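You operate a simulated robot arm through the tools that you are given. There is no shell and no other tool. Be economical: measure what you need, move in short steps, check, and stop when the job is done.

Carry out the task below with a simulated two-armed robot. There is one attempt and no reset: what you move stays moved.

## Task
Tighten both fuse board lugs to 4 Nm and light its lamp.
Fine: board switch off first; the bolt of the red cable, then that of the black cable; driver back in its dock; switch on.

Only the result counts: the job must be done as asked and must still hold three seconds after the hand-in. Knocking over, shifting, dropping, spilling or breaking anything else fails it.

## Robot
Two 6-joint arms with two-finger grippers on one trunk, on a base that drives. Base frame: it is fixed to the floor where the robot stands at the start and does not move with it; the origin is under the middle of the robot, x ahead of it, y to its left, z up. Units: m, degrees, N and s.
The left shoulder is at the start at [0.03, 0.178, 0.938], the right one opposite. With the tool pointing down near the work surface each hand reaches from about 0.3 to 0.84 m from the robot's upright axis, wherever it stands, measured 20 degrees to its own side. Places, roughly: battery bench dock dial [0.4, -0.4, 0.8]; board switch [0.5, -0.1, 0.8]; brass lug bolt [0.4, -0.2, 0.8]; fuse board [0.5, -0.1, 0.8]; steel lug bolt [0.5, -0.2, 0.8]. Payload 2.54 kg a hand.
The TCP of each hand is the grasp point between the finger pads, 0.03 m short of the fingertips. In the tool frame z runs along the fingers and y along their closing line. The gripper opens to 0.116 m. The gripper's body begins 0.095 m behind the TCP.
Orientation is that of the tool frame in the base frame, as a unit quaternion [w, x, y, z]. With the fingers straight down and closing along the base's y, the tool's x points along the base's -x, its y along +y and its z along -z.

## Interface
- The arms move only by the tool move_arm. It takes "left_moves", "right_moves" or both (then of equal length, played together; a hand with none holds still); each is a list of rows, each a list of 7 numbers: the turn, a rotation vector about the base's x, y, z in units of 5 degrees (1.0 is 5 degrees), then the shift along the base's x, y, z in units of 30 mm (1.0 is 30 mm), then the closure, from 0 (fully open) to 1 (shut). In form: [[ax, ay, az, dx, dy, dz, hand], ...]. A call has 1 to 20 rows; each row shifts and turns the commanded pose from where the row before left it. A call with a number of a shift or a turn outside -1 to 1 is refused whole. A row lasts 0.2 s, in which the tool goes at most 0.05 m and 8.6 degrees; a call with a longer step from one row to the next is refused whole, and so is a gripper value outside its range. Where a pose cannot be reached the arm comes as near as it can. A force on the tool above 50 N (or 10 N above the force at the start of the call, whichever is more), or a blocked arm, ends the call early, and 0.2 s more pass. Each finger travels about 0.153 m/s and halts on what it meets, pressing with about 44 N; the grip force reading is that of the motor and also rises with nothing between the fingers. The clock runs only during rows and for 0.2 s after the last one: add rows that do not move to give the fingers time. The reply holds the time, the measured pose of the TCP, the force on the tool along the base axes, the opening and the grip force, in the units named above and with some noise, with the torque about the TCP (base axes, N m) and any sound that the robot's microphone picked up.
- Cameras (640 x 400 px; columns grow to the right, rows downward): "scene" is now at [0.0429, -0.0213, 1.6552]; the picture's right is [-0.29, -0.96, 0.00], its down [-0.77, 0.23, -0.60] and it looks along [0.58, -0.17, -0.80] (base axes); focal length 270 px, centre (320, 200). "left" rides on the left gripper at [0.069, 0.015, -0.122] in its tool frame; the picture's right is [-0.21, 0.98, 0.00], its down [-0.83, -0.18, -0.53] and it looks along [-0.52, -0.11, 0.85] (tool axes); focal length 251 px, centre (320, 200). "right" rides on the right gripper at [0.069, -0.015, -0.122] in its tool frame; the picture's right is [0.21, 0.98, 0.00], its down [-0.83, 0.18, -0.53] and it looks along [-0.52, 0.11, 0.85] (tool axes); focal length 251 px, centre (320, 200). There is no depth. A picture from a camera that has moved, and an enlarged one, comes with that camera's place and axes in the base frame and with its lens.
- camera(camera): a new picture of that camera. The clock stands still meanwhile.
- move_column(by): slides the trunk up (or, below 0, down) by that many m; the arms and the scene camera ride with it, the base frame stays. It gives what a move gives, with no picture.
- roll_base(legs): drives the robot by 1 to 6 legs, each [ahead, left, turn to the left] in m, m and degrees, along the robot's own axes; the way and the turn of a leg run together, so that a leg with both is an arc; at most 1.5 m and 180 degrees a leg. The arms and the cameras ride along, it lands a little off, and it stops where it bumps. It gives what a move gives.
- turn_head(pan, tilt): turns the head with the scene camera to pan (to the left, within 143 degrees either way) and tilt (down, from -29 to 69), counted from straight ahead of the robot. It gives what a move gives.
- inspect(camera, box): a new picture of the part [left, top, right, bottom] of that camera's present view, enlarged. The clock stands still meanwhile.
- job_done(): hands the job in; it is judged then, once.

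Work in short steps. Places have to be worked out from the pictures, the camera data and where the tool is seen: move nearer, look again, correct. Check each grasp and each placing, and mend what went wrong. You have 120 turns and 100 pictures in all, those below and enlarged ones among them. Open the grippers and draw the arms clear of the work before you hand the job in, unless the task says otherwise; then end with one line.

The tools are called after "Emit:" as name(argument=value, ...) on one line, values as JSON. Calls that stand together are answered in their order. move_arm: Moves the arms, as the interface text tells. Its arguments: {"type":"object","properties":{"left_moves":{"type":"array","items":{"type":"array","items":{"type":"number"}}},"right_moves":{"type":"array","items":{"type":"array","items":{"type":"number"}}}},"required":[]} The other tools are called the same way: move_column (by) slides the trunk up or down; roll_base (legs) drives the base; turn_head (pan, tilt) turns the head that bears the scene camera; camera (camera) takes a picture; inspect (camera, box) takes an enlarged picture of a part of a camera's view; job_done () hands the job in.

At the start:

```text
t: 0.0
left_ee_pos: [0.4947, -0.0051, 1.1275]
left_ee_rot: [0.0, 0.0, 1.0, 0.0]
left_ft_force: [-0.6, 0.3, -1.5]
left_wrist_torque: [0.01, 0.03, -0.01]
left_grip_width: 0.1161
left_grasp_force: 0.2
right_ee_pos: [0.347, -0.3917, 1.1674]
right_ee_rot: [0.0, -0.001, 1.0, 0.0]
right_ft_force: [-1.5, -0.5, -0.1]
right_wrist_torque: [-0.01, -0.03, 0.01]
right_grip_width: 0.116
right_grasp_force: 0.1
trunk travel left (down, up): [-0.15, 0.39]
robot x, y, heading: [0.0005, -0.0018, -0.1]
head pan, tilt: [-16.6, 53.1]
```

scene: 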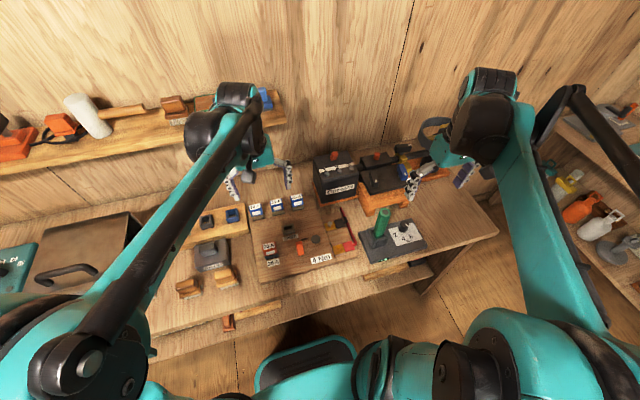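
right: 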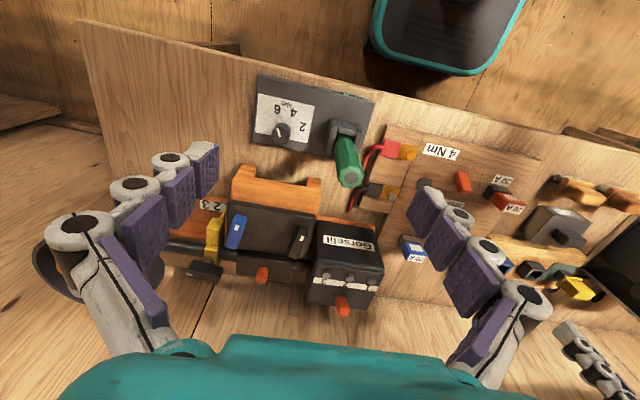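
left: 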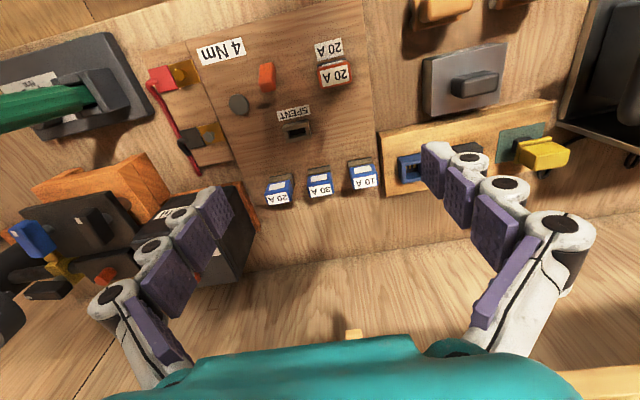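

The pictures show the fuse board, with a red and a black cable lug at its right and a green driver in a dock with a torque dial (2,4,6). I'll look closer at these.

Emit:
inspect(camera="scene", box=[230, 180, 450, 290])

Emit:
inspect(camera="right", box=[230, 60, 550, 260])

Emit:
inspect(camera="left", box=[0, 20, 400, 220])

```text
2.91 times, centred on (340, 235) of scene
camera zoom: at [0.0429, -0.0213, 1.6552], right [-0.29, -0.96, 0.0], down [-0.77, 0.23, -0.6], along [0.58, -0.17, -0.8], focal length 786 px, centre (262, 98)
```

zoom: 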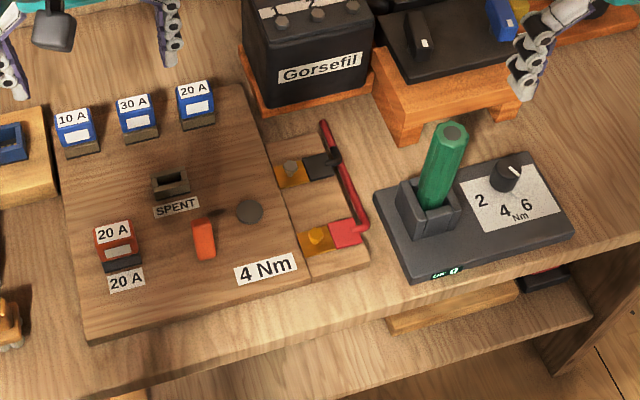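

```text
2.00 times, centred on (390, 160) of right
camera zoom: at [0.2779, -0.4067, 1.2877], right [-0.21, 0.98, 0.0], down [0.83, 0.18, 0.53], along [0.52, 0.11, -0.85], focal length 503 px, centre (180, 280)
```

zoom: 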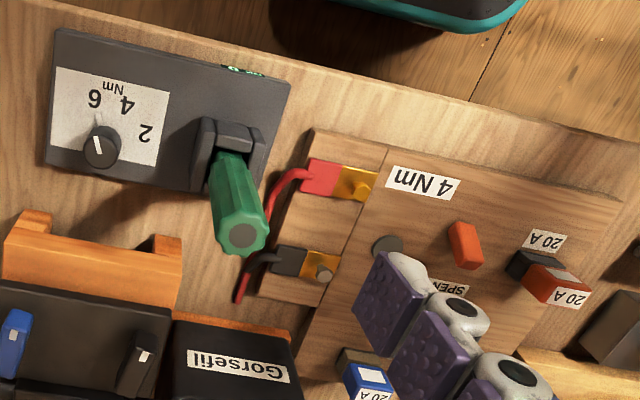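

```text
1.60 times, centred on (200, 120) of left
camera zoom: at [0.4241, 0.0094, 1.2494], right [0.21, 0.98, 0.0], down [0.83, -0.18, 0.53], along [0.52, -0.11, -0.85], focal length 402 px, centre (512, 328)
```

zoom: 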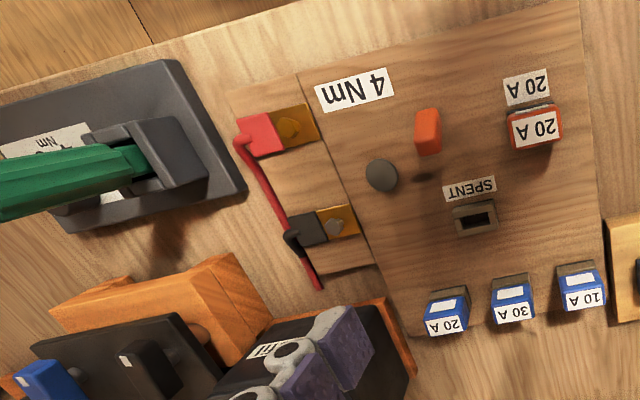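

Rough triangulation puts the driver upright near (0.43,-0.35), its top at about z 0.97, the dial near (0.44,-0.45), the bolts near (0.44,-0.21) and (0.54,-0.21), and the switch near (0.465,-0.08). I'll zoom in on the dial, the switch and the fuse.

Emit:
inspect(camera="right", box=[245, 70, 375, 150])

Emit:
inspect(camera="left", box=[210, 30, 370, 130])

Emit:
inspect(camera="scene", box=[350, 210, 440, 266])

```text
4.92 times, centred on (310, 110) of right
camera zoom: at [0.2779, -0.4067, 1.2877], right [-0.21, 0.98, 0.0], down [0.83, 0.18, 0.53], along [0.52, 0.11, -0.85], focal length 1238 px, centre (369, 643)
```

zoom: 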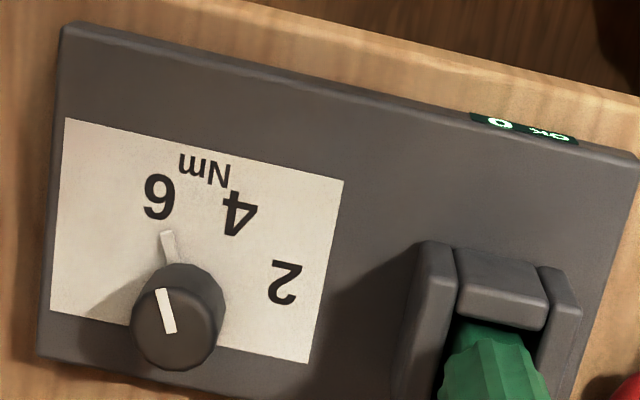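

```text
4.00 times, centred on (290, 80) of left
camera zoom: at [0.4241, 0.0094, 1.2494], right [0.21, 0.98, 0.0], down [0.83, -0.18, 0.53], along [0.52, -0.11, -0.85], focal length 1006 px, centre (440, 680)
```

zoom: 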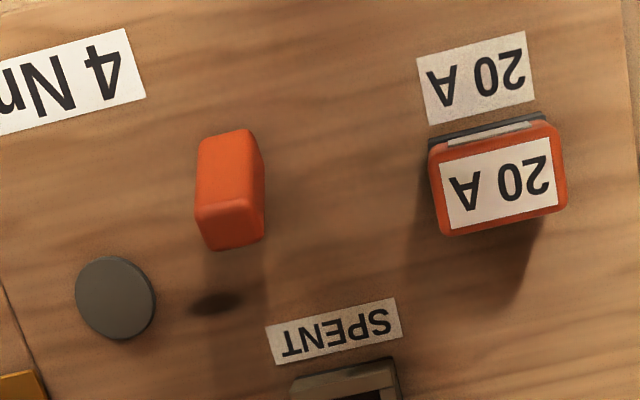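

```text
7.11 times, centred on (395, 238) of scene
camera zoom: at [0.0429, -0.0213, 1.6552], right [-0.29, -0.96, 0.0], down [-0.77, 0.23, -0.6], along [0.58, -0.17, -0.8], focal length 1920 px, centre (-213, -70)
```

zoom: 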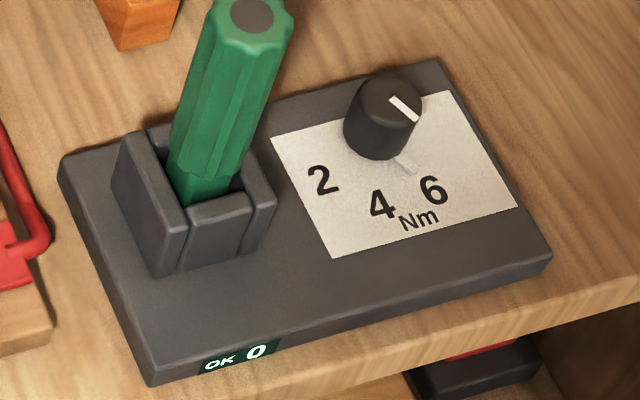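

The dial's pointer sits at about 6 and the 4 is about 45° clockwise seen from above. Next I check the switch shape and which way it is thrown.

Emit:
inspect(camera="scene", box=[250, 235, 350, 285])

Emit:
inspect(camera="right", box=[360, 130, 520, 230])

```text
6.40 times, centred on (300, 260) of scene
camera zoom: at [0.0429, -0.0213, 1.6552], right [-0.29, -0.96, 0.0], down [-0.77, 0.23, -0.6], along [0.58, -0.17, -0.8], focal length 1728 px, centre (448, -184)
```

zoom: 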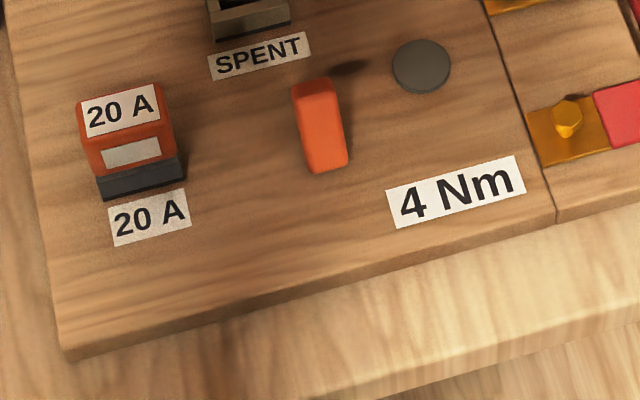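

```text
4.00 times, centred on (440, 180) of right
camera zoom: at [0.2779, -0.4067, 1.2877], right [-0.21, 0.98, 0.0], down [0.83, 0.18, 0.53], along [0.52, 0.11, -0.85], focal length 1006 px, centre (-160, 280)
```

zoom: 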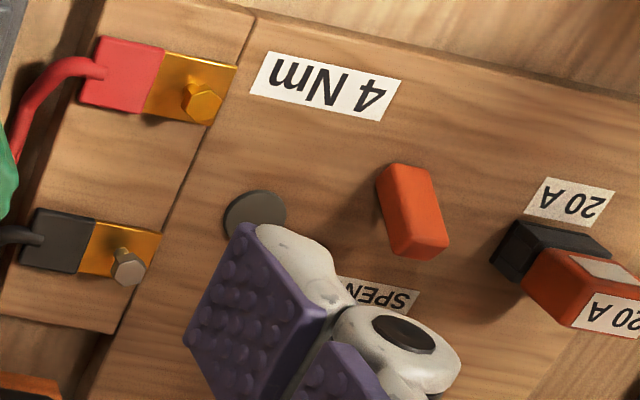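

The switch is a rocker with its far (+x) end raised and its near end down. I lower the left hand 0.18 m for a close look at any marking.

Emit:
move_arm(left_moves=[[0, 0, 0, -0.3, -0.3, -1, 0.5], [0, 0, 0, -0.3, -0.3, -1, 1], [0, 0, 0, -0.3, -0.3, -1, 1], [0, 0, 0, 0, 0, -1, 1], [0, 0, 0, 0, 0, -1, 1], [0, 0, 0, 0, 0, -1, 1]])

Emit:
camera(camera="left")

```text
t: 1.4
left_ee_pos: [0.4661, -0.0335, 0.9489]
left_ee_rot: [0.0, 0.0, 1.0, 0.0]
left_ft_force: [0.8, 0.2, -0.1]
left_wrist_torque: [-0.03, 0.03, -0.03]
left_grip_width: 0.0
left_grasp_force: 28.4
right_ee_pos: [0.3484, -0.392, 1.1664]
right_ee_rot: [0.0, -0.001, 1.0, 0.001]
right_ft_force: [-0.3, 0.7, 0.1]
right_wrist_torque: [0.05, 0.04, 0.0]
right_grip_width: 0.1159
right_grasp_force: 0.1
trunk travel left (down, up): [-0.15, 0.39]
robot x, y, heading: [-0.0038, -0.0018, -0.1]
head pan, tilt: [-16.6, 53.1]
```

```text
88 pictures are left
camera left: at [0.3962, -0.0194, 1.0706], right [0.21, 0.98, 0.0], down [0.83, -0.18, 0.53], along [0.52, -0.11, -0.85], focal length 251 px, centre (320, 200)
```

left: 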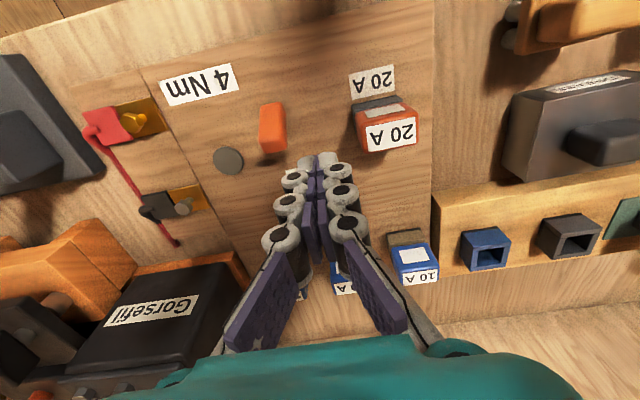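

Emit:
inspect(camera="left", box=[190, 60, 430, 210])

Emit:
inspect(camera="left", box=[240, 90, 320, 170])

```text
2.67 times, centred on (310, 135) of left
camera zoom: at [0.3962, -0.0194, 1.0706], right [0.21, 0.98, 0.0], down [0.83, -0.18, 0.53], along [0.52, -0.11, -0.85], focal length 670 px, centre (347, 373)
```

zoom: 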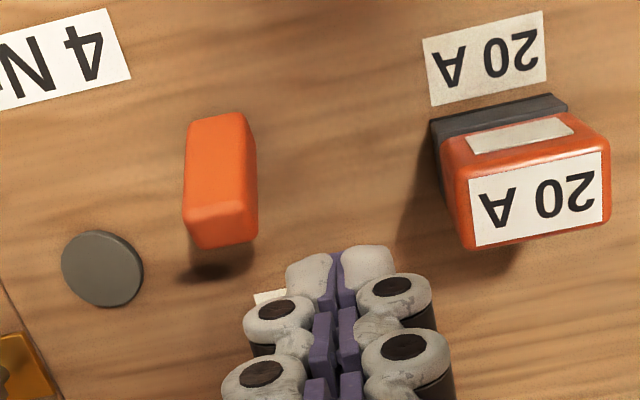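

```text
5.00 times, centred on (280, 130) of left
camera zoom: at [0.3962, -0.0194, 1.0706], right [0.21, 0.98, 0.0], down [0.83, -0.18, 0.53], along [0.52, -0.11, -0.85], focal length 1257 px, centre (520, 550)
```

zoom: 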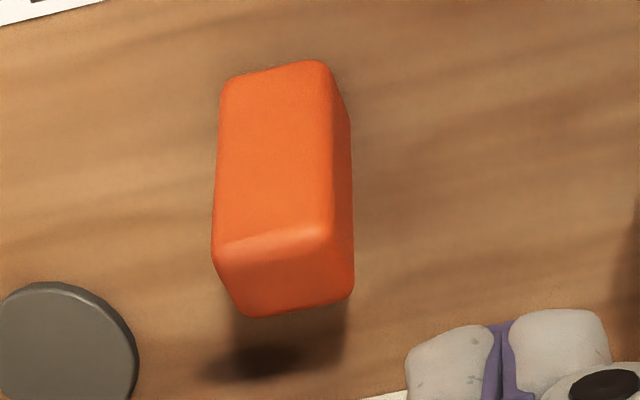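

The rocker or lever leans far-side up, but pivot and height are uncertain. I tilt the left hand sideways to see it in profile.

Emit:
move_arm(left_moves=[[-1, 0, 0, -0.2, 0.7, 0.2, 1], [-1, 0, 0, -0.2, 0.7, 0, 1], [-1, 0, 0, -0.2, 0.7, 0, 1], [-1, 0, 0, -0.2, 0.7, 0, 1], [-1, 0, 0, -0.2, 0.7, 0, 1], [-1, 0, 0, -0.2, 0.7, 0, 1], [-1, 0, 0, -0.2, 0.7, 0, 1], [-1, 0, 0, -0.2, 0.7, 0, 1], [-1, 0, 0, -0.2, 0.5, 0, 1], [-1, 0, 0, -0.2, 0.5, 0, 1]])

Emit:
camera(camera="left")

```text
t: 3.6
left_ee_pos: [0.4056, 0.1668, 0.9537]
left_ee_rot: [0.0, 0.001, 0.906, -0.423]
left_ft_force: [-0.4, -1.0, -0.4]
left_wrist_torque: [-0.02, -0.01, 0.01]
left_grip_width: 0.0
left_grasp_force: 28.5
right_ee_pos: [0.3483, -0.39, 1.1666]
right_ee_rot: [0.0, 0.0, 1.0, 0.001]
right_ft_force: [-0.4, 0.5, 0.2]
right_wrist_torque: [-0.01, 0.02, 0.03]
right_grip_width: 0.116
right_grasp_force: 0.0
trunk travel left (down, up): [-0.15, 0.39]
robot x, y, heading: [0.004, -0.0019, -0.1]
head pan, tilt: [-16.6, 53.1]
```

```text
85 pictures are left
camera left: at [0.3371, 0.2693, 1.0205], right [0.22, 0.63, -0.75], down [0.83, 0.29, 0.48], along [0.52, -0.72, -0.45], focal length 251 px, centre (320, 200)
```

left: 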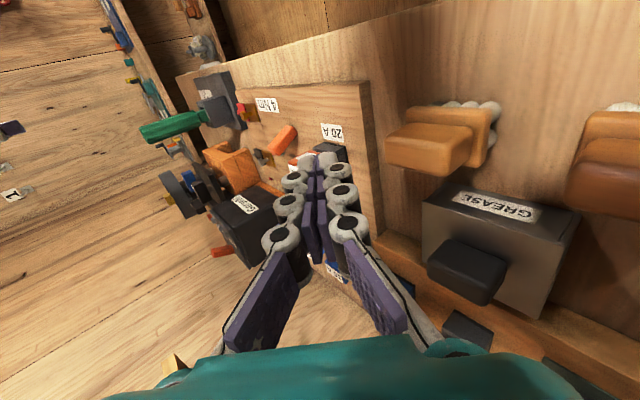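

Emit:
inspect(camera="left", box=[140, 80, 360, 200])

Emit:
inspect(camera="left", box=[230, 90, 330, 170])

```text
2.91 times, centred on (250, 140) of left
camera zoom: at [0.3371, 0.2693, 1.0205], right [0.22, 0.63, -0.75], down [0.83, 0.29, 0.48], along [0.52, -0.72, -0.45], focal length 731 px, centre (524, 374)
```

zoom: 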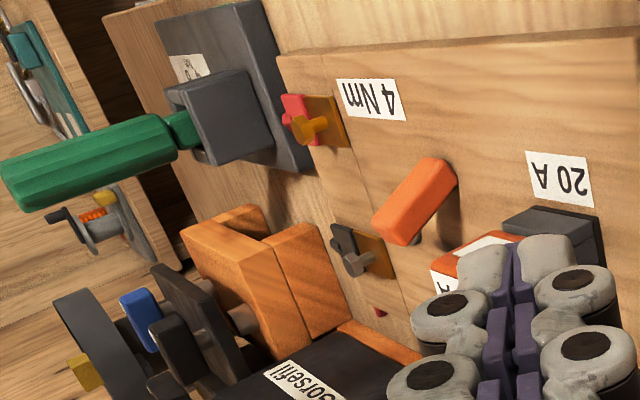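

```text
5.00 times, centred on (280, 130) of left
camera zoom: at [0.3371, 0.2693, 1.0205], right [0.22, 0.63, -0.75], down [0.83, 0.29, 0.48], along [0.52, -0.72, -0.45], focal length 1257 px, centre (520, 550)
```

zoom: 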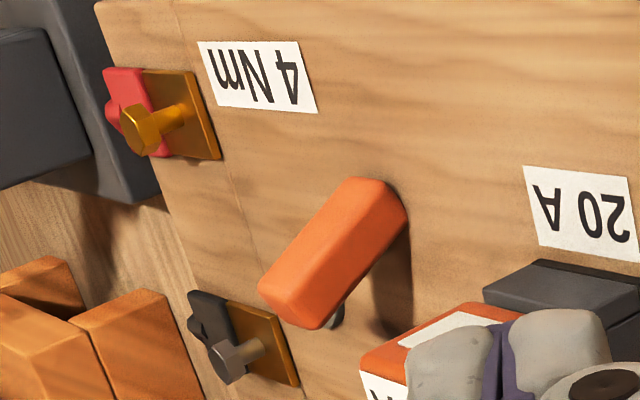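

It is a toggle lever, base near x≈0.435 and tip leaning to +x near (0.467,-0.077,0.85). I bring the left hand upright again to behind the tip, at about x=0.50, z=0.95.

Emit:
move_arm(left_moves=[[1, 0, 0, 0.315, -0.813, 0.3, 1], [1, 0, 0, 0.315, -0.813, 0, 1], [1, 0, 0, 0.315, -0.813, 0, 1], [1, 0, 0, 0.315, -0.813, 0, 1], [1, 0, 0, 0.315, -0.813, 0, 1], [1, 0, 0, 0.315, -0.813, 0, 1], [1, 0, 0, 0.315, -0.813, 0, 1], [1, 0, 0, 0.315, -0.813, 0, 1], [1, 0, 0, 0.315, -0.813, 0, 1], [1, 0, 0, 0.315, -0.813, 0, 1], [0, 0, 0, 0, 0, -0.7, 1], [0, 0, 0, 0, 0, -0.7, 1], [0, 0, 0, 0, 0, 0, 1]])

Emit:
camera(camera="left")

Emit:
inspect(camera="scene", box=[220, 180, 380, 280])

```text
t: 6.4
left_ee_pos: [0.4999, -0.0791, 0.922]
left_ee_rot: [-0.001, 0.0, 1.0, 0.001]
left_ft_force: [0.2, -0.5, 0.1]
left_wrist_torque: [-0.04, -0.06, -0.01]
left_grip_width: 0.0
left_grasp_force: 28.4
right_ee_pos: [0.3475, -0.3922, 1.1672]
right_ee_rot: [0.0, 0.0, 1.0, 0.0]
right_ft_force: [0.1, 0.0, 1.2]
right_wrist_torque: [0.03, -0.01, 0.0]
right_grip_width: 0.1159
right_grasp_force: 0.1
trunk travel left (down, up): [-0.15, 0.39]
robot x, y, heading: [0.0013, 0.0012, 0.2]
head pan, tilt: [-16.6, 53.1]
```

```text
82 pictures are left
camera left: at [0.4303, -0.0646, 1.0428], right [0.21, 0.98, 0.0], down [0.83, -0.18, 0.53], along [0.52, -0.11, -0.85], focal length 251 px, centre (320, 200)
```

left: 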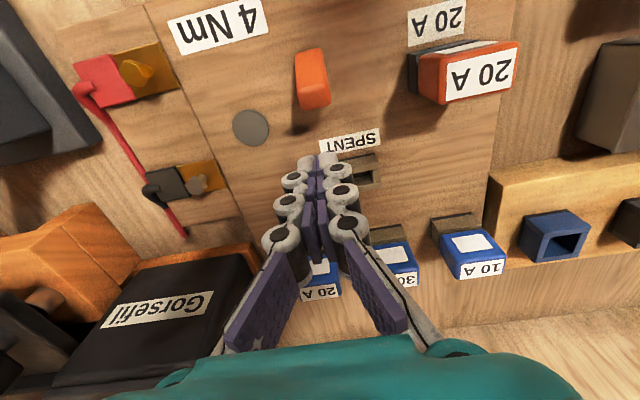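

```text
4.00 times, centred on (300, 230) of scene
camera zoom: at [0.0425, -0.0209, 1.6552], right [-0.29, -0.96, 0.0], down [-0.77, 0.23, -0.6], along [0.58, -0.17, -0.8], focal length 1080 px, centre (400, 80)
```

zoom: 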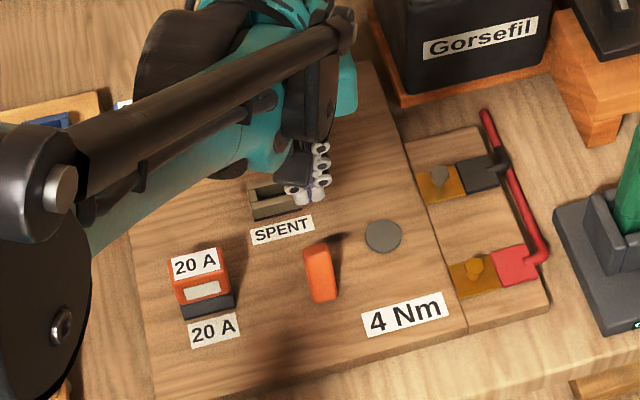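

The fingers are over the space between the lever tip and the SPENT slot. I lower until the fingertips are at z≈0.835, then push toward -x in small steps.

Emit:
move_arm(left_moves=[[0, 0, 0, 0, 0.05, -0.6, 1], [0, 0, 0, 0, 0, -0.6, 1], [0, 0, 0, 0, 0, -0.6, 1], [0, 0, 0, -0.3, 0, 0, 1], [0, 0, 0, -0.3, 0, 0, 1], [0, 0, 0, -0.3, 0, 0, 1], [0, 0, 0, 0, 0, 0, 1]])

Emit:
inspect(camera="scene", box=[240, 200, 340, 270])

```text
t: 8.0
left_ee_pos: [0.4756, -0.0772, 0.8673]
left_ee_rot: [0.0, 0.0, 1.0, 0.0]
left_ft_force: [1.0, 0.8, -0.7]
left_wrist_torque: [0.0, 0.02, -0.02]
left_grip_width: 0.0059
left_grasp_force: 27.9
right_ee_pos: [0.3475, -0.3898, 1.1672]
right_ee_rot: [0.0, 0.0, 1.0, 0.0]
right_ft_force: [0.2, 0.2, -0.4]
right_wrist_torque: [0.01, -0.01, -0.01]
right_grip_width: 0.1162
right_grasp_force: 0.2
trunk travel left (down, up): [-0.15, 0.39]
robot x, y, heading: [-0.0034, 0.0003, -0.1]
head pan, tilt: [-16.6, 53.1]
```

```text
5.71 times, centred on (290, 235) of scene
camera zoom: at [0.0433, -0.0213, 1.6552], right [-0.29, -0.96, 0.0], down [-0.77, 0.23, -0.6], along [0.58, -0.17, -0.8], focal length 1543 px, centre (491, 0)
```

zoom: 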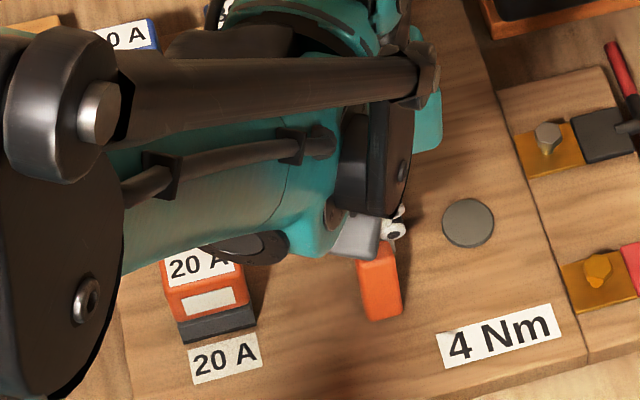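

The fingers touch the lever and give slightly. I keep pushing toward -x.

Emit:
move_arm(left_moves=[[0, 0, 0, -0.4, 0, 0, 1], [0, 0, 0, -0.4, 0, 0, 1], [0, 0, 0, -0.4, 0, 0, 1], [0, 0, 0, -0.4, 0, 0, 1], [0, 0, 0, 0, 0, 0, 1]])

Emit:
camera(camera="left")

```text
t: 8.7
left_ee_pos: [0.4532, -0.0766, 0.8673]
left_ee_rot: [0.009, -0.002, 1.0, -0.001]
left_ft_force: [13.3, 0.2, 1.7]
left_wrist_torque: [-0.02, -0.41, -0.05]
left_grip_width: 0.0061
left_grasp_force: 28.3
right_ee_pos: [0.3486, -0.393, 1.1666]
right_ee_rot: [0.0, 0.0, 1.0, 0.0]
right_ft_force: [0.6, -0.6, -0.2]
right_wrist_torque: [0.02, -0.03, 0.02]
right_grip_width: 0.1158
right_grasp_force: 0.0
trunk travel left (down, up): [-0.15, 0.39]
robot x, y, heading: [0.0009, 0.0004, -0.3]
head pan, tilt: [-16.6, 53.1]
stopped in row 3 (left hand): the force on the tool passed its limit at 63 N (the readings are from after the stop); the commanded pose is now the measured one
```

```text
79 pictures are left
camera left: at [0.3806, -0.0625, 0.9877], right [0.21, 0.98, 0.0], down [0.82, -0.18, 0.55], along [0.54, -0.11, -0.84], focal length 251 px, centre (320, 200)
```

left: 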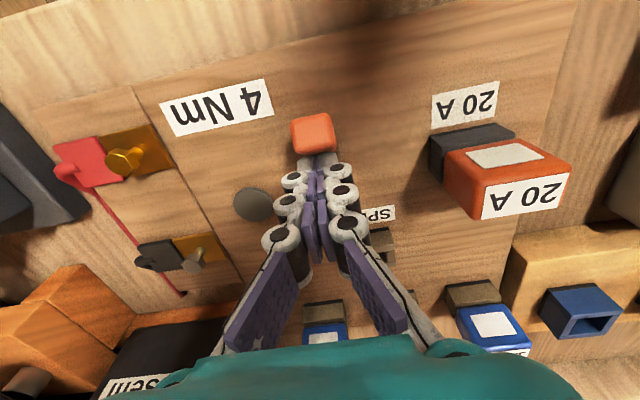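

Emit:
inspect(camera="left", box=[260, 90, 380, 190])

Emit:
inspect(camera="scene", box=[270, 210, 350, 270])

```text
4.00 times, centred on (320, 140) of left
camera zoom: at [0.3806, -0.0625, 0.9877], right [0.21, 0.98, 0.0], down [0.82, -0.18, 0.55], along [0.54, -0.11, -0.84], focal length 1006 px, centre (320, 440)
```

zoom: 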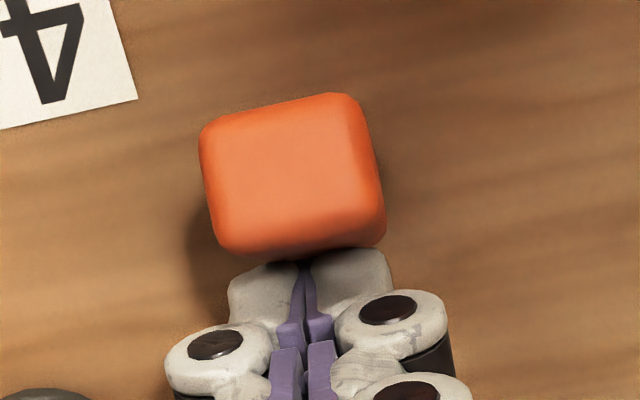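

```text
6.67 times, centred on (310, 240) of scene
camera zoom: at [0.0437, -0.0214, 1.6551], right [-0.29, -0.96, 0.0], down [-0.77, 0.23, -0.6], along [0.58, -0.17, -0.8], focal length 1800 px, centre (387, -67)
```

zoom: 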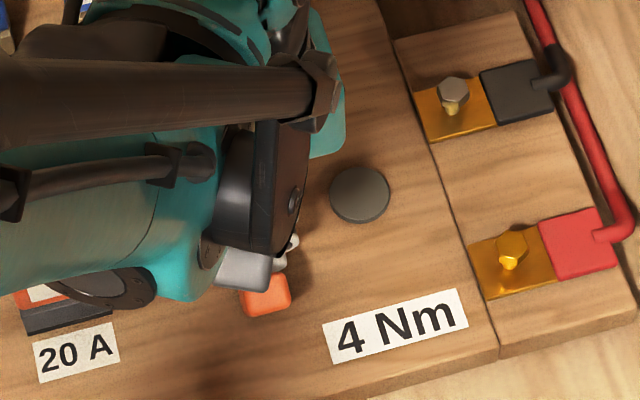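

The lever now leans toward -x and hit its stop, so it looks switched off. I back off and lift to check.

Emit:
move_arm(left_moves=[[0, 0, 0, 0.6, 0, 0, 1], [0, 0, 0, 0.6, 0, 0, 1], [0, 0, 0, 0, 0, 1, 1], [0, 0, 0, 0, 0, 1, 1], [0, 0, 0, 0, 0.3, 1, 1], [0, 0, 0, 0, 1, 1, 1], [0, 0, 0, 0, 1, 1, 1], [0, 0, 0, 0, 1, 1, 1], [0, 0, 0, -0.5, 1, 0.3, 1], [0, 0, 0, -0.5, 1, 0, 1], [0, 0, 0, -0.5, 1, 0, 1], [0, 0, 0, -0.5, 1, 0, 1]])

Emit:
camera(camera="scene")

Emit:
inspect(camera="scene", box=[250, 200, 360, 285])

```text
t: 11.3
left_ee_pos: [0.425, 0.1427, 1.0582]
left_ee_rot: [0.007, -0.003, 1.0, -0.001]
left_ft_force: [-0.9, 1.9, 0.6]
left_wrist_torque: [0.02, 0.01, -0.01]
left_grip_width: 0.0003
left_grasp_force: 28.8
right_ee_pos: [0.3464, -0.3897, 1.1671]
right_ee_rot: [0.0, 0.0, 1.0, 0.0]
right_ft_force: [1.1, 0.3, 0.6]
right_wrist_torque: [-0.02, -0.01, 0.04]
right_grip_width: 0.1161
right_grasp_force: 0.0
trunk travel left (down, up): [-0.15, 0.39]
robot x, y, heading: [0.004, -0.0027, -0.1]
head pan, tilt: [-16.6, 53.1]
```

```text
76 pictures are left
camera scene: at [0.0426, -0.0205, 1.6552], right [-0.29, -0.96, 0.0], down [-0.77, 0.23, -0.6], along [0.58, -0.17, -0.8], focal length 270 px, centre (320, 200)
```

scene: 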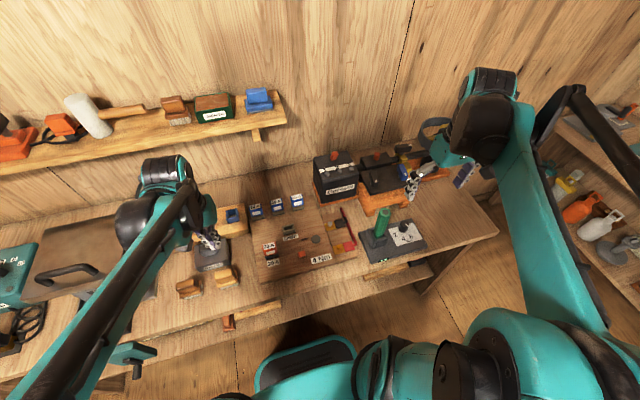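

```text
4.71 times, centred on (305, 242) of scene
camera zoom: at [0.0426, -0.0205, 1.6552], right [-0.29, -0.96, 0.0], down [-0.77, 0.23, -0.6], along [0.58, -0.17, -0.8], focal length 1271 px, centre (391, 0)
```

zoom: 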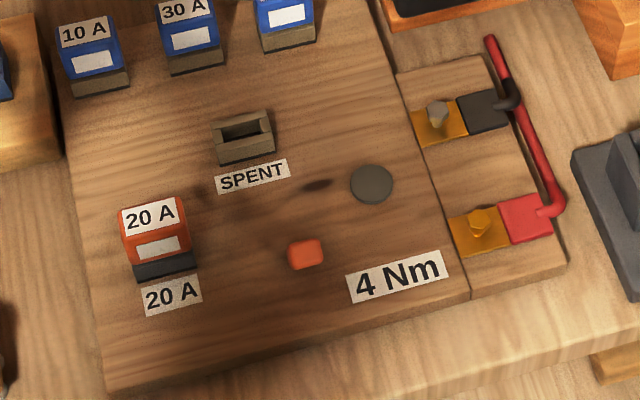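

The switch is now thrown to the -x side. Next I set the dial: I turn the right hand about +70° in yaw, partly closed, and bring it over the knob at a safe height.

Emit:
move_arm(right_moves=[[0, 0, 1, 0.217, -0.14, -0.16, 0.5], [0, 0, 1, 0.217, -0.14, -0.16, 0.5], [0, 0, 1, 0.217, -0.14, -0.16, 0.5], [0, 0, 1, 0.217, -0.14, -0.16, 0.5], [0, 0, 1, 0.217, -0.14, -0.16, 0.5], [0, 0, 1, 0.217, -0.14, -0.16, 0.5], [0, 0, 1, 0.217, -0.14, -0.16, 0.5], [0, 0, 1, 0.217, -0.14, -0.16, 0.5], [0, 0, 1, 0.217, -0.14, -0.16, 0.5], [0, 0, 1, 0.217, -0.14, -0.16, 0.5], [0, 0, 1, 0.217, -0.14, -0.16, 0.5], [0, 0, 1, 0.217, -0.14, -0.16, 0.5], [0, 0, 1, 0.217, -0.14, -0.16, 0.5], [0, 0, 1, 0.217, -0.14, -0.16, 0.5]])

Emit:
camera(camera="right")

Emit:
camera(camera="scene")

```text
t: 14.3
left_ee_pos: [0.4255, 0.1416, 1.0564]
left_ee_rot: [0.007, -0.003, 1.0, -0.001]
left_ft_force: [-0.5, 0.2, 0.6]
left_wrist_torque: [0.01, 0.06, -0.04]
left_grip_width: 0.0003
left_grasp_force: 28.6
right_ee_pos: [0.4407, -0.4511, 1.0995]
right_ee_rot: [-0.001, -0.573, 0.819, 0.0]
right_ft_force: [0.7, 0.5, -0.2]
right_wrist_torque: [0.02, 0.0, -0.02]
right_grip_width: 0.0581
right_grasp_force: 0.1
trunk travel left (down, up): [-0.15, 0.39]
robot x, y, heading: [0.0009, -0.0061, 0.1]
head pan, tilt: [-16.6, 53.1]
```

```text
74 pictures are left
camera right: at [0.4297, -0.521, 1.2205], right [-0.99, 0.13, 0.0], down [0.11, 0.84, 0.53], along [0.07, 0.53, -0.85], focal length 251 px, centre (320, 200)
```

right: 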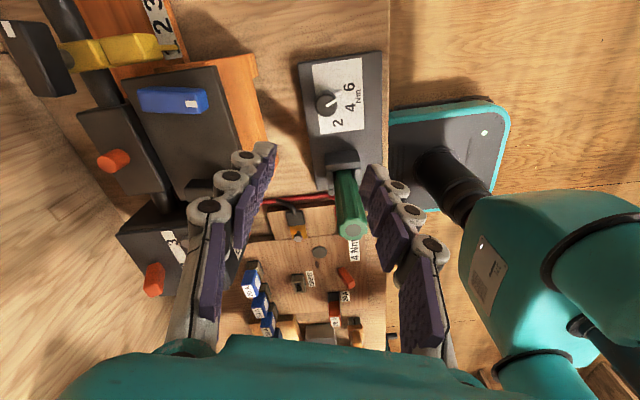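

```text
73 pictures are left
camera scene: at [0.0437, -0.0214, 1.6552], right [-0.29, -0.96, 0.0], down [-0.77, 0.23, -0.6], along [0.58, -0.17, -0.8], focal length 270 px, centre (320, 200)
```

scene: 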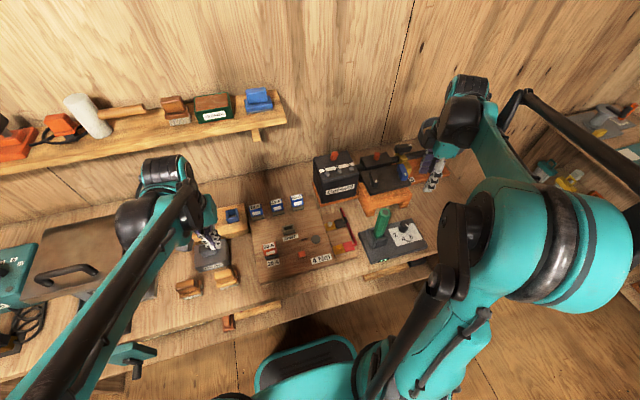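

The hand is over the dial and its camera sees it well. I enlarge to measure the knob and read its pointer.

Emit:
inspect(camera="right", box=[280, 50, 400, 130])

Emit:
inspect(camera="right", box=[260, 130, 420, 250])

Emit:
inspect(camera="scene", box=[350, 200, 440, 266])

```text
5.00 times, centred on (340, 90) of right
camera zoom: at [0.4297, -0.521, 1.2205], right [-0.99, 0.13, 0.0], down [0.11, 0.84, 0.53], along [0.07, 0.53, -0.85], focal length 1257 px, centre (220, 750)
```

zoom: 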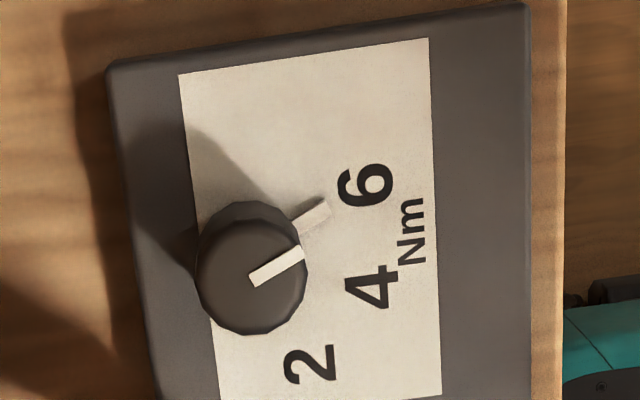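

```text
3.33 times, centred on (340, 190) of right
camera zoom: at [0.4297, -0.521, 1.2205], right [-0.99, 0.13, 0.0], down [0.11, 0.84, 0.53], along [0.07, 0.53, -0.85], focal length 838 px, centre (253, 233)
```

zoom: 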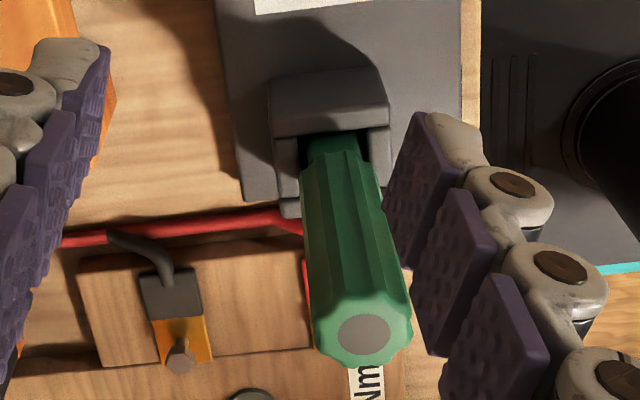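

```text
6.06 times, centred on (395, 233) of scene
camera zoom: at [0.0437, -0.0214, 1.6552], right [-0.29, -0.96, 0.0], down [-0.77, 0.23, -0.6], along [0.58, -0.17, -0.8], focal length 1637 px, centre (-134, 0)
```

zoom: 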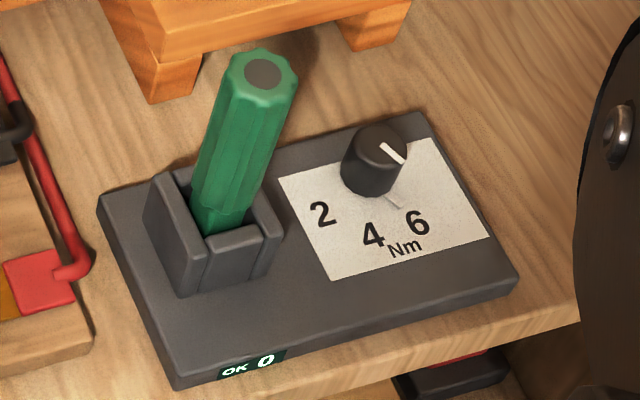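

The knob's top is at about (0.432,-0.444,0.853), Ø31 mm. Its pointer bears 202° (the 6), and the 4 bears 160°, so it needs −42°. I descend most of the way and check alignment.

Emit:
move_arm(right_moves=[[0, 0, 0, -0.29, 0.24, -1, 0.5], [0, 0, 0, 0, 0, -1, 0.5], [0, 0, 0, 0, 0, -1, 0.5], [0, 0, 0, 0, 0, -1, 0.5], [0, 0, 0, 0, 0, -1, 0.5], [0, 0, 0, 0, 0, -1, 0.5], [0, 0, 0, 0, 0, 0, 0.5]])

Emit:
camera(camera="right")

Emit:
inspect(camera="scene", box=[350, 180, 450, 266])

```text
t: 15.9
left_ee_pos: [0.4258, 0.1421, 1.0584]
left_ee_rot: [0.007, -0.002, 1.0, -0.001]
left_ft_force: [0.2, 0.1, -0.2]
left_wrist_torque: [0.0, -0.02, 0.01]
left_grip_width: 0.0
left_grasp_force: 28.3
right_ee_pos: [0.4306, -0.4447, 0.9194]
right_ee_rot: [0.0, -0.573, 0.819, 0.001]
right_ft_force: [0.0, 1.3, 0.2]
right_wrist_torque: [-0.02, -0.01, -0.01]
right_grip_width: 0.0582
right_grasp_force: 0.0
trunk travel left (down, up): [-0.15, 0.39]
robot x, y, heading: [0.004, -0.0001, -0.1]
head pan, tilt: [-16.6, 53.1]
```

```text
69 pictures are left
camera right: at [0.4207, -0.5141, 1.0405], right [-0.99, 0.13, 0.0], down [0.11, 0.84, 0.53], along [0.07, 0.53, -0.85], focal length 251 px, centre (320, 200)
```

right: 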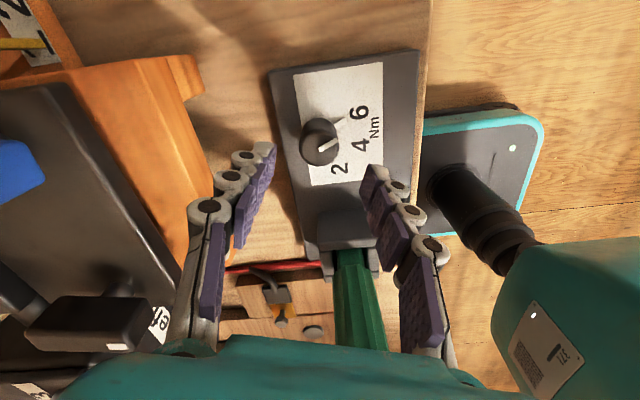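

```text
4.65 times, centred on (400, 223) of scene
camera zoom: at [0.0428, -0.0209, 1.6553], right [-0.29, -0.96, 0.0], down [-0.77, 0.23, -0.6], along [0.58, -0.17, -0.8], focal length 1256 px, centre (-52, 93)
```

zoom: 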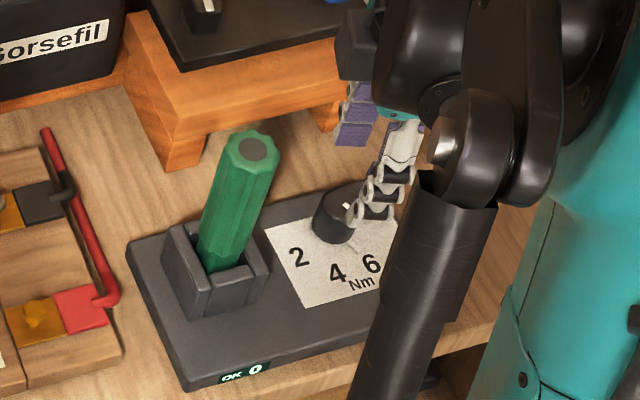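

Emit:
inspect(camera="right", box=[260, 90, 400, 190])

```text
4.00 times, centred on (330, 140) of right
camera zoom: at [0.4207, -0.5141, 1.0405], right [-0.99, 0.13, 0.0], down [0.11, 0.84, 0.53], along [0.07, 0.53, -0.85], focal length 1006 px, centre (280, 440)
```

zoom: 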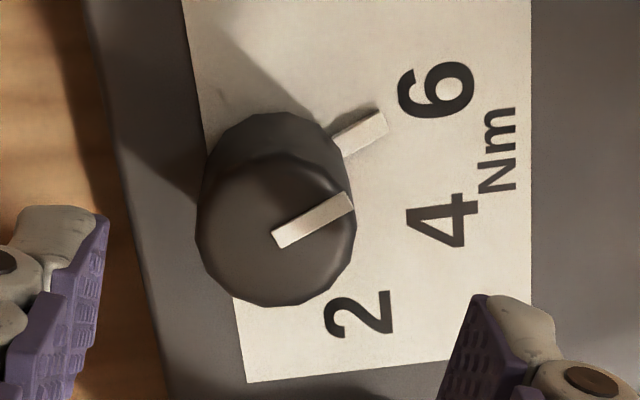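

The knob measures (0.431,-0.444,0.853), right under the TCP. I descend to TCP z≈0.858 and close on it.

Emit:
move_arm(right_moves=[[0, 0, 0, 0, 0, -0.7, 0.5], [0, 0, 0, 0, 0, -0.7, 0.5], [0, 0, 0, 0, 0, -0.65, 0.5], [0, 0, 0, 0, 0, 0, 0.7], [0, 0, 0, 0, 0, 0, 0.8], [0, 0, 0, 0, 0, 0, 0.85], [0, 0, 0, 0, 0, 0, 0.85]])

```text
t: 17.5
left_ee_pos: [0.4271, 0.141, 1.0589]
left_ee_rot: [0.006, -0.001, 1.0, 0.0]
left_ft_force: [0.4, 1.1, -0.1]
left_wrist_torque: [0.02, 0.02, -0.01]
left_grip_width: 0.0
left_grasp_force: 28.8
right_ee_pos: [0.4316, -0.4439, 0.8586]
right_ee_rot: [0.0, -0.574, 0.819, 0.001]
right_ft_force: [13.9, -8.1, 5.6]
right_wrist_torque: [-0.36, -0.59, -0.04]
right_grip_width: 0.0309
right_grasp_force: 45.5
trunk travel left (down, up): [-0.15, 0.39]
robot x, y, heading: [0.0023, -0.0003, -0.3]
head pan, tilt: [-16.6, 53.1]
```

Gripped at 31 mm as expected. I now turn −42° about z.

Emit:
move_arm(right_moves=[[0, 0, -0.8, 0, 0, 0, 0.85], [0, 0, -0.8, 0, 0, 0, 0.85], [0, 0, -0.8, 0, 0, 0, 0.85], [0, 0, -0.8, 0, 0, 0, 0.85], [0, 0, -0.8, 0, 0, 0, 0.85], [0, 0, -0.8, 0, 0, 0, 0.85], [0, 0, -0.8, 0, 0, 0, 0.85], [0, 0, -0.8, 0, 0, 0, 0.85], [0, 0, -0.8, 0, 0, 0, 0.85], [0, 0, -0.8, 0, 0, 0, 0.85], [0, 0, -0.4, 0, 0, 0, 0.85], [0, 0, 0, 0, 0, 0, 0.85]])

Emit:
camera(camera="right")

```text
t: 20.1
left_ee_pos: [0.4262, 0.1414, 1.0556]
left_ee_rot: [0.007, -0.001, 1.0, 0.0]
left_ft_force: [-0.2, -0.5, 1.0]
left_wrist_torque: [-0.02, -0.02, -0.02]
left_grip_width: 0.0001
left_grasp_force: 28.7
right_ee_pos: [0.4334, -0.444, 0.8566]
right_ee_rot: [0.002, -0.243, 0.97, -0.001]
right_ft_force: [23.4, -16.9, 15.8]
right_wrist_torque: [-0.78, -0.22, -0.01]
right_grip_width: 0.0311
right_grasp_force: 45.1
trunk travel left (down, up): [-0.15, 0.39]
robot x, y, heading: [-0.0014, -0.0007, 0.1]
head pan, tilt: [-16.6, 53.1]
```

```text
66 pictures are left
camera right: at [0.3775, -0.4895, 0.9781], right [-0.65, 0.76, 0.0], down [0.64, 0.55, 0.53], along [0.41, 0.34, -0.85], focal length 251 px, centre (320, 200)
```

right: 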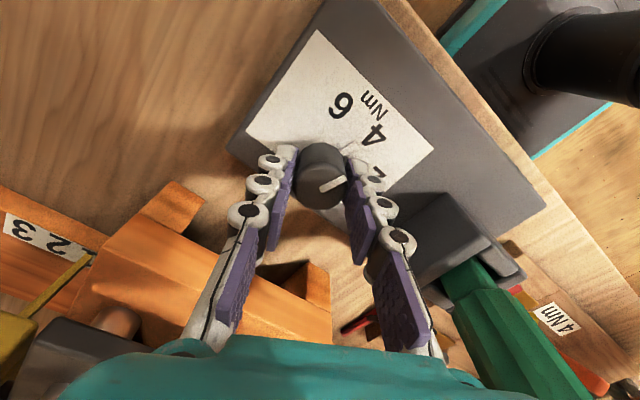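

The knob turned with the hand. I open, lift and check the pointer.

Emit:
move_arm(right_moves=[[0, 0, 0, 0, 0, 0, 0.6], [0, 0, 0, 0, 0, 0, 0.5], [0, 0, 0, 0, 0, 0, 0.5], [0, 0, 0, 0, 0, 0.7, 0.5], [0, 0, 0, 0, 0, 1, 0.5], [0, 0, 0, 0, 0, 1, 0.5]])

Emit:
camera(camera="right")

Emit:
inspect(camera="right", box=[250, 50, 430, 210])

```text
t: 21.5
left_ee_pos: [0.4247, 0.1428, 1.0577]
left_ee_rot: [0.007, -0.001, 1.0, -0.001]
left_ft_force: [0.0, 0.3, -0.3]
left_wrist_torque: [0.0, 0.0, -0.02]
left_grip_width: 0.0001
left_grasp_force: 28.7
right_ee_pos: [0.4304, -0.4418, 0.9405]
right_ee_rot: [0.0, -0.242, 0.97, 0.0]
right_ft_force: [-0.1, -0.4, 0.2]
right_wrist_torque: [-0.02, -0.02, -0.01]
right_grip_width: 0.058
right_grasp_force: 0.0
trunk travel left (down, up): [-0.15, 0.39]
robot x, y, heading: [-0.0023, -0.0007, -0.2]
head pan, tilt: [-16.6, 53.1]
```

```text
65 pictures are left
camera right: at [0.3755, -0.4877, 1.0617], right [-0.65, 0.76, 0.0], down [0.64, 0.55, 0.53], along [0.41, 0.35, -0.85], focal length 251 px, centre (320, 200)
```

right: 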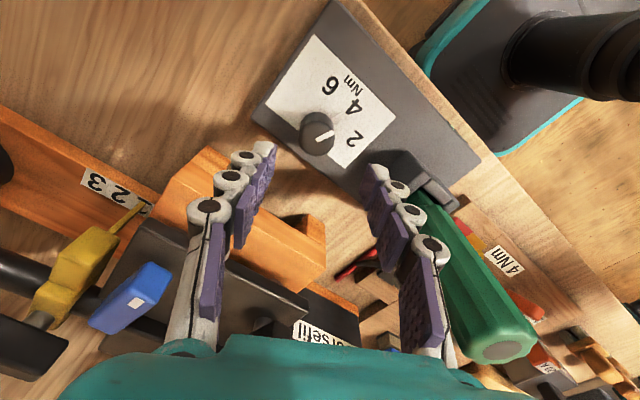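

```text
2.50 times, centred on (340, 130) of right
camera zoom: at [0.3755, -0.4877, 1.0617], right [-0.65, 0.76, 0.0], down [0.64, 0.55, 0.53], along [0.41, 0.35, -0.85], focal length 629 px, centre (270, 375)
```

zoom: 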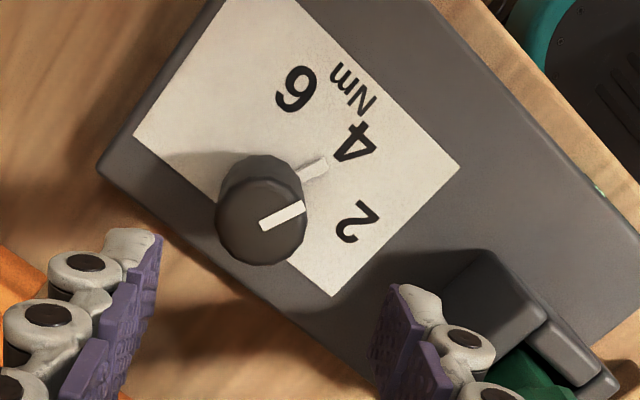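

The pointer is near 4, maybe a few degrees toward 2. I take a sharper view.

Emit:
inspect(camera="right", box=[290, 70, 400, 160])

Emit:
inspect(camera="scene", box=[360, 205, 440, 260])

```text
4.44 times, centred on (345, 115) of right
camera zoom: at [0.3755, -0.4877, 1.0617], right [-0.65, 0.76, 0.0], down [0.64, 0.55, 0.53], along [0.41, 0.35, -0.85], focal length 1118 px, centre (209, 578)
```

zoom: 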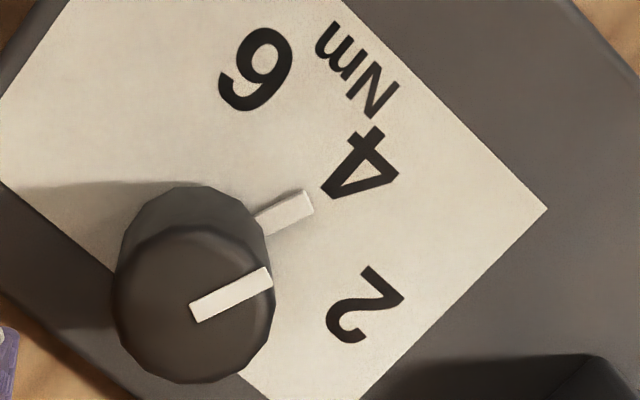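

```text
7.27 times, centred on (400, 232) of scene
camera zoom: at [0.0427, -0.0207, 1.6552], right [-0.29, -0.96, 0.0], down [-0.77, 0.23, -0.6], along [0.58, -0.17, -0.8], focal length 1964 px, centre (-262, -36)
```

zoom: 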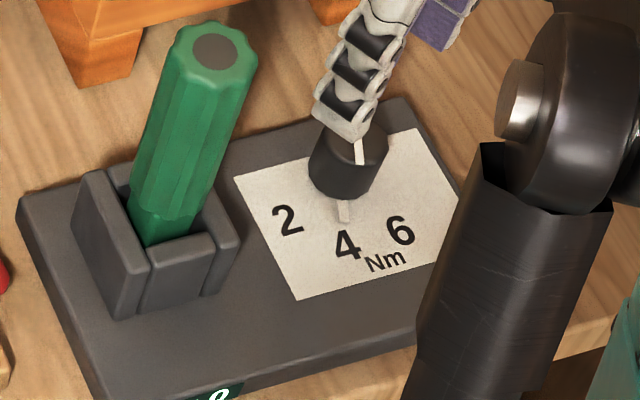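

Scene and hand views put the pointer at 154–163°, averaging right on the 4 (159°), so I accept it. Next I rise and go over the driver at about (0.415,-0.338), turning to yaw 0.

Emit:
move_arm(right_moves=[[0, 0, 0, 0, 0, 1, 0.4], [0, 0, 0, 0, 0, 1, 0.3], [0, 0, 0, 0, 0, 1, 0.3], [0, 0, 0, 0, 0, 1, 0.3], [0, 0, 0, 0, 0, 1, 0.3], [0, 0, -0.9, -0.12, 0.6, 0, 0.3], [0, 0, -0.9, -0.12, 0.6, 0, 0.3], [0, 0, -0.9, -0.12, 0.6, 0, 0.3], [0, 0, -0.9, -0.12, 0.6, 0, 0.3], [0, 0, -0.9, 0, 0.6, 0, 0.3], [0, 0, -1, 0, 0.5, 0, 0.3], [0, 0, 0, 0, 0, 0, 0.3]])

Emit:
camera(camera="right")

Emit:
inspect(camera="scene", box=[340, 150, 440, 260])

```text
t: 24.1
left_ee_pos: [0.4258, 0.1409, 1.0567]
left_ee_rot: [0.007, -0.002, 1.0, -0.001]
left_ft_force: [-0.2, -0.4, -0.5]
left_wrist_torque: [0.01, -0.04, -0.05]
left_grip_width: 0.0
left_grasp_force: 28.3
right_ee_pos: [0.4167, -0.3386, 1.0886]
right_ee_rot: [0.0, -0.004, 1.0, 0.0]
right_ft_force: [-0.1, 0.1, 0.1]
right_wrist_torque: [0.03, -0.05, 0.01]
right_grip_width: 0.081
right_grasp_force: 0.2
trunk travel left (down, up): [-0.15, 0.39]
robot x, y, heading: [-0.0009, -0.0002, 0.2]
head pan, tilt: [-16.6, 53.1]
```

```text
61 pictures are left
camera right: at [0.3465, -0.3543, 1.21], right [-0.22, 0.97, 0.0], down [0.82, 0.19, 0.53], along [0.52, 0.12, -0.85], focal length 251 px, centre (320, 200)
```

right: 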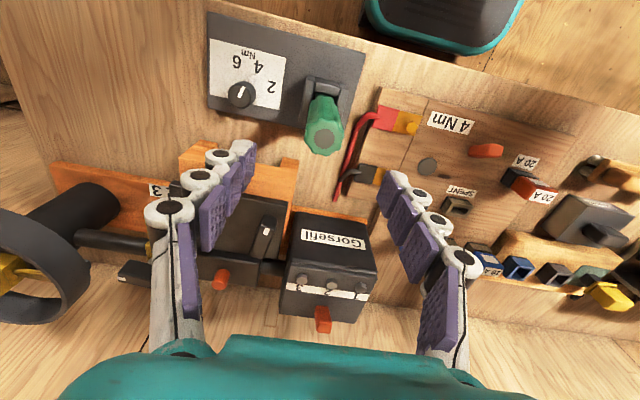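

```text
3.64 times, centred on (390, 205) of scene
camera zoom: at [0.0434, -0.0215, 1.6552], right [-0.29, -0.96, 0.0], down [-0.77, 0.23, -0.6], along [0.58, -0.17, -0.8], focal length 982 px, centre (66, 182)
```

zoom: 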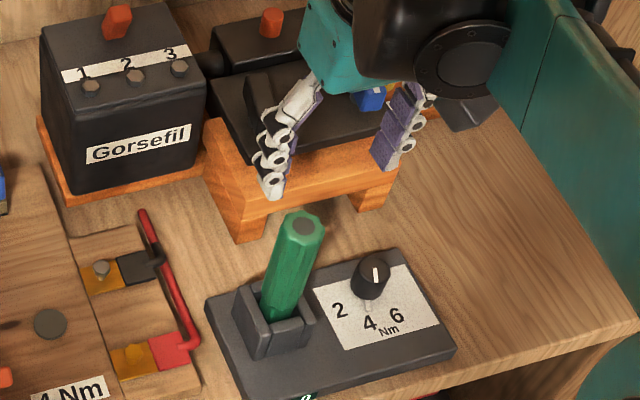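

Emit:
inspect(camera="right", box=[205, 30, 365, 160])

```text
3.08 times, centred on (285, 95) of right
camera zoom: at [0.3465, -0.3543, 1.21], right [-0.22, 0.97, 0.0], down [0.82, 0.19, 0.53], along [0.52, 0.12, -0.85], focal length 774 px, centre (428, 523)
```

zoom: 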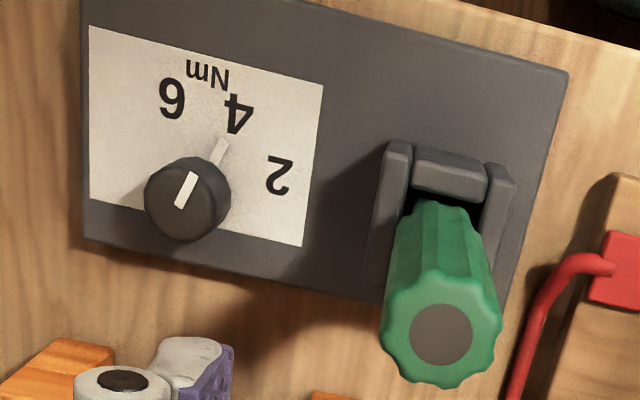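

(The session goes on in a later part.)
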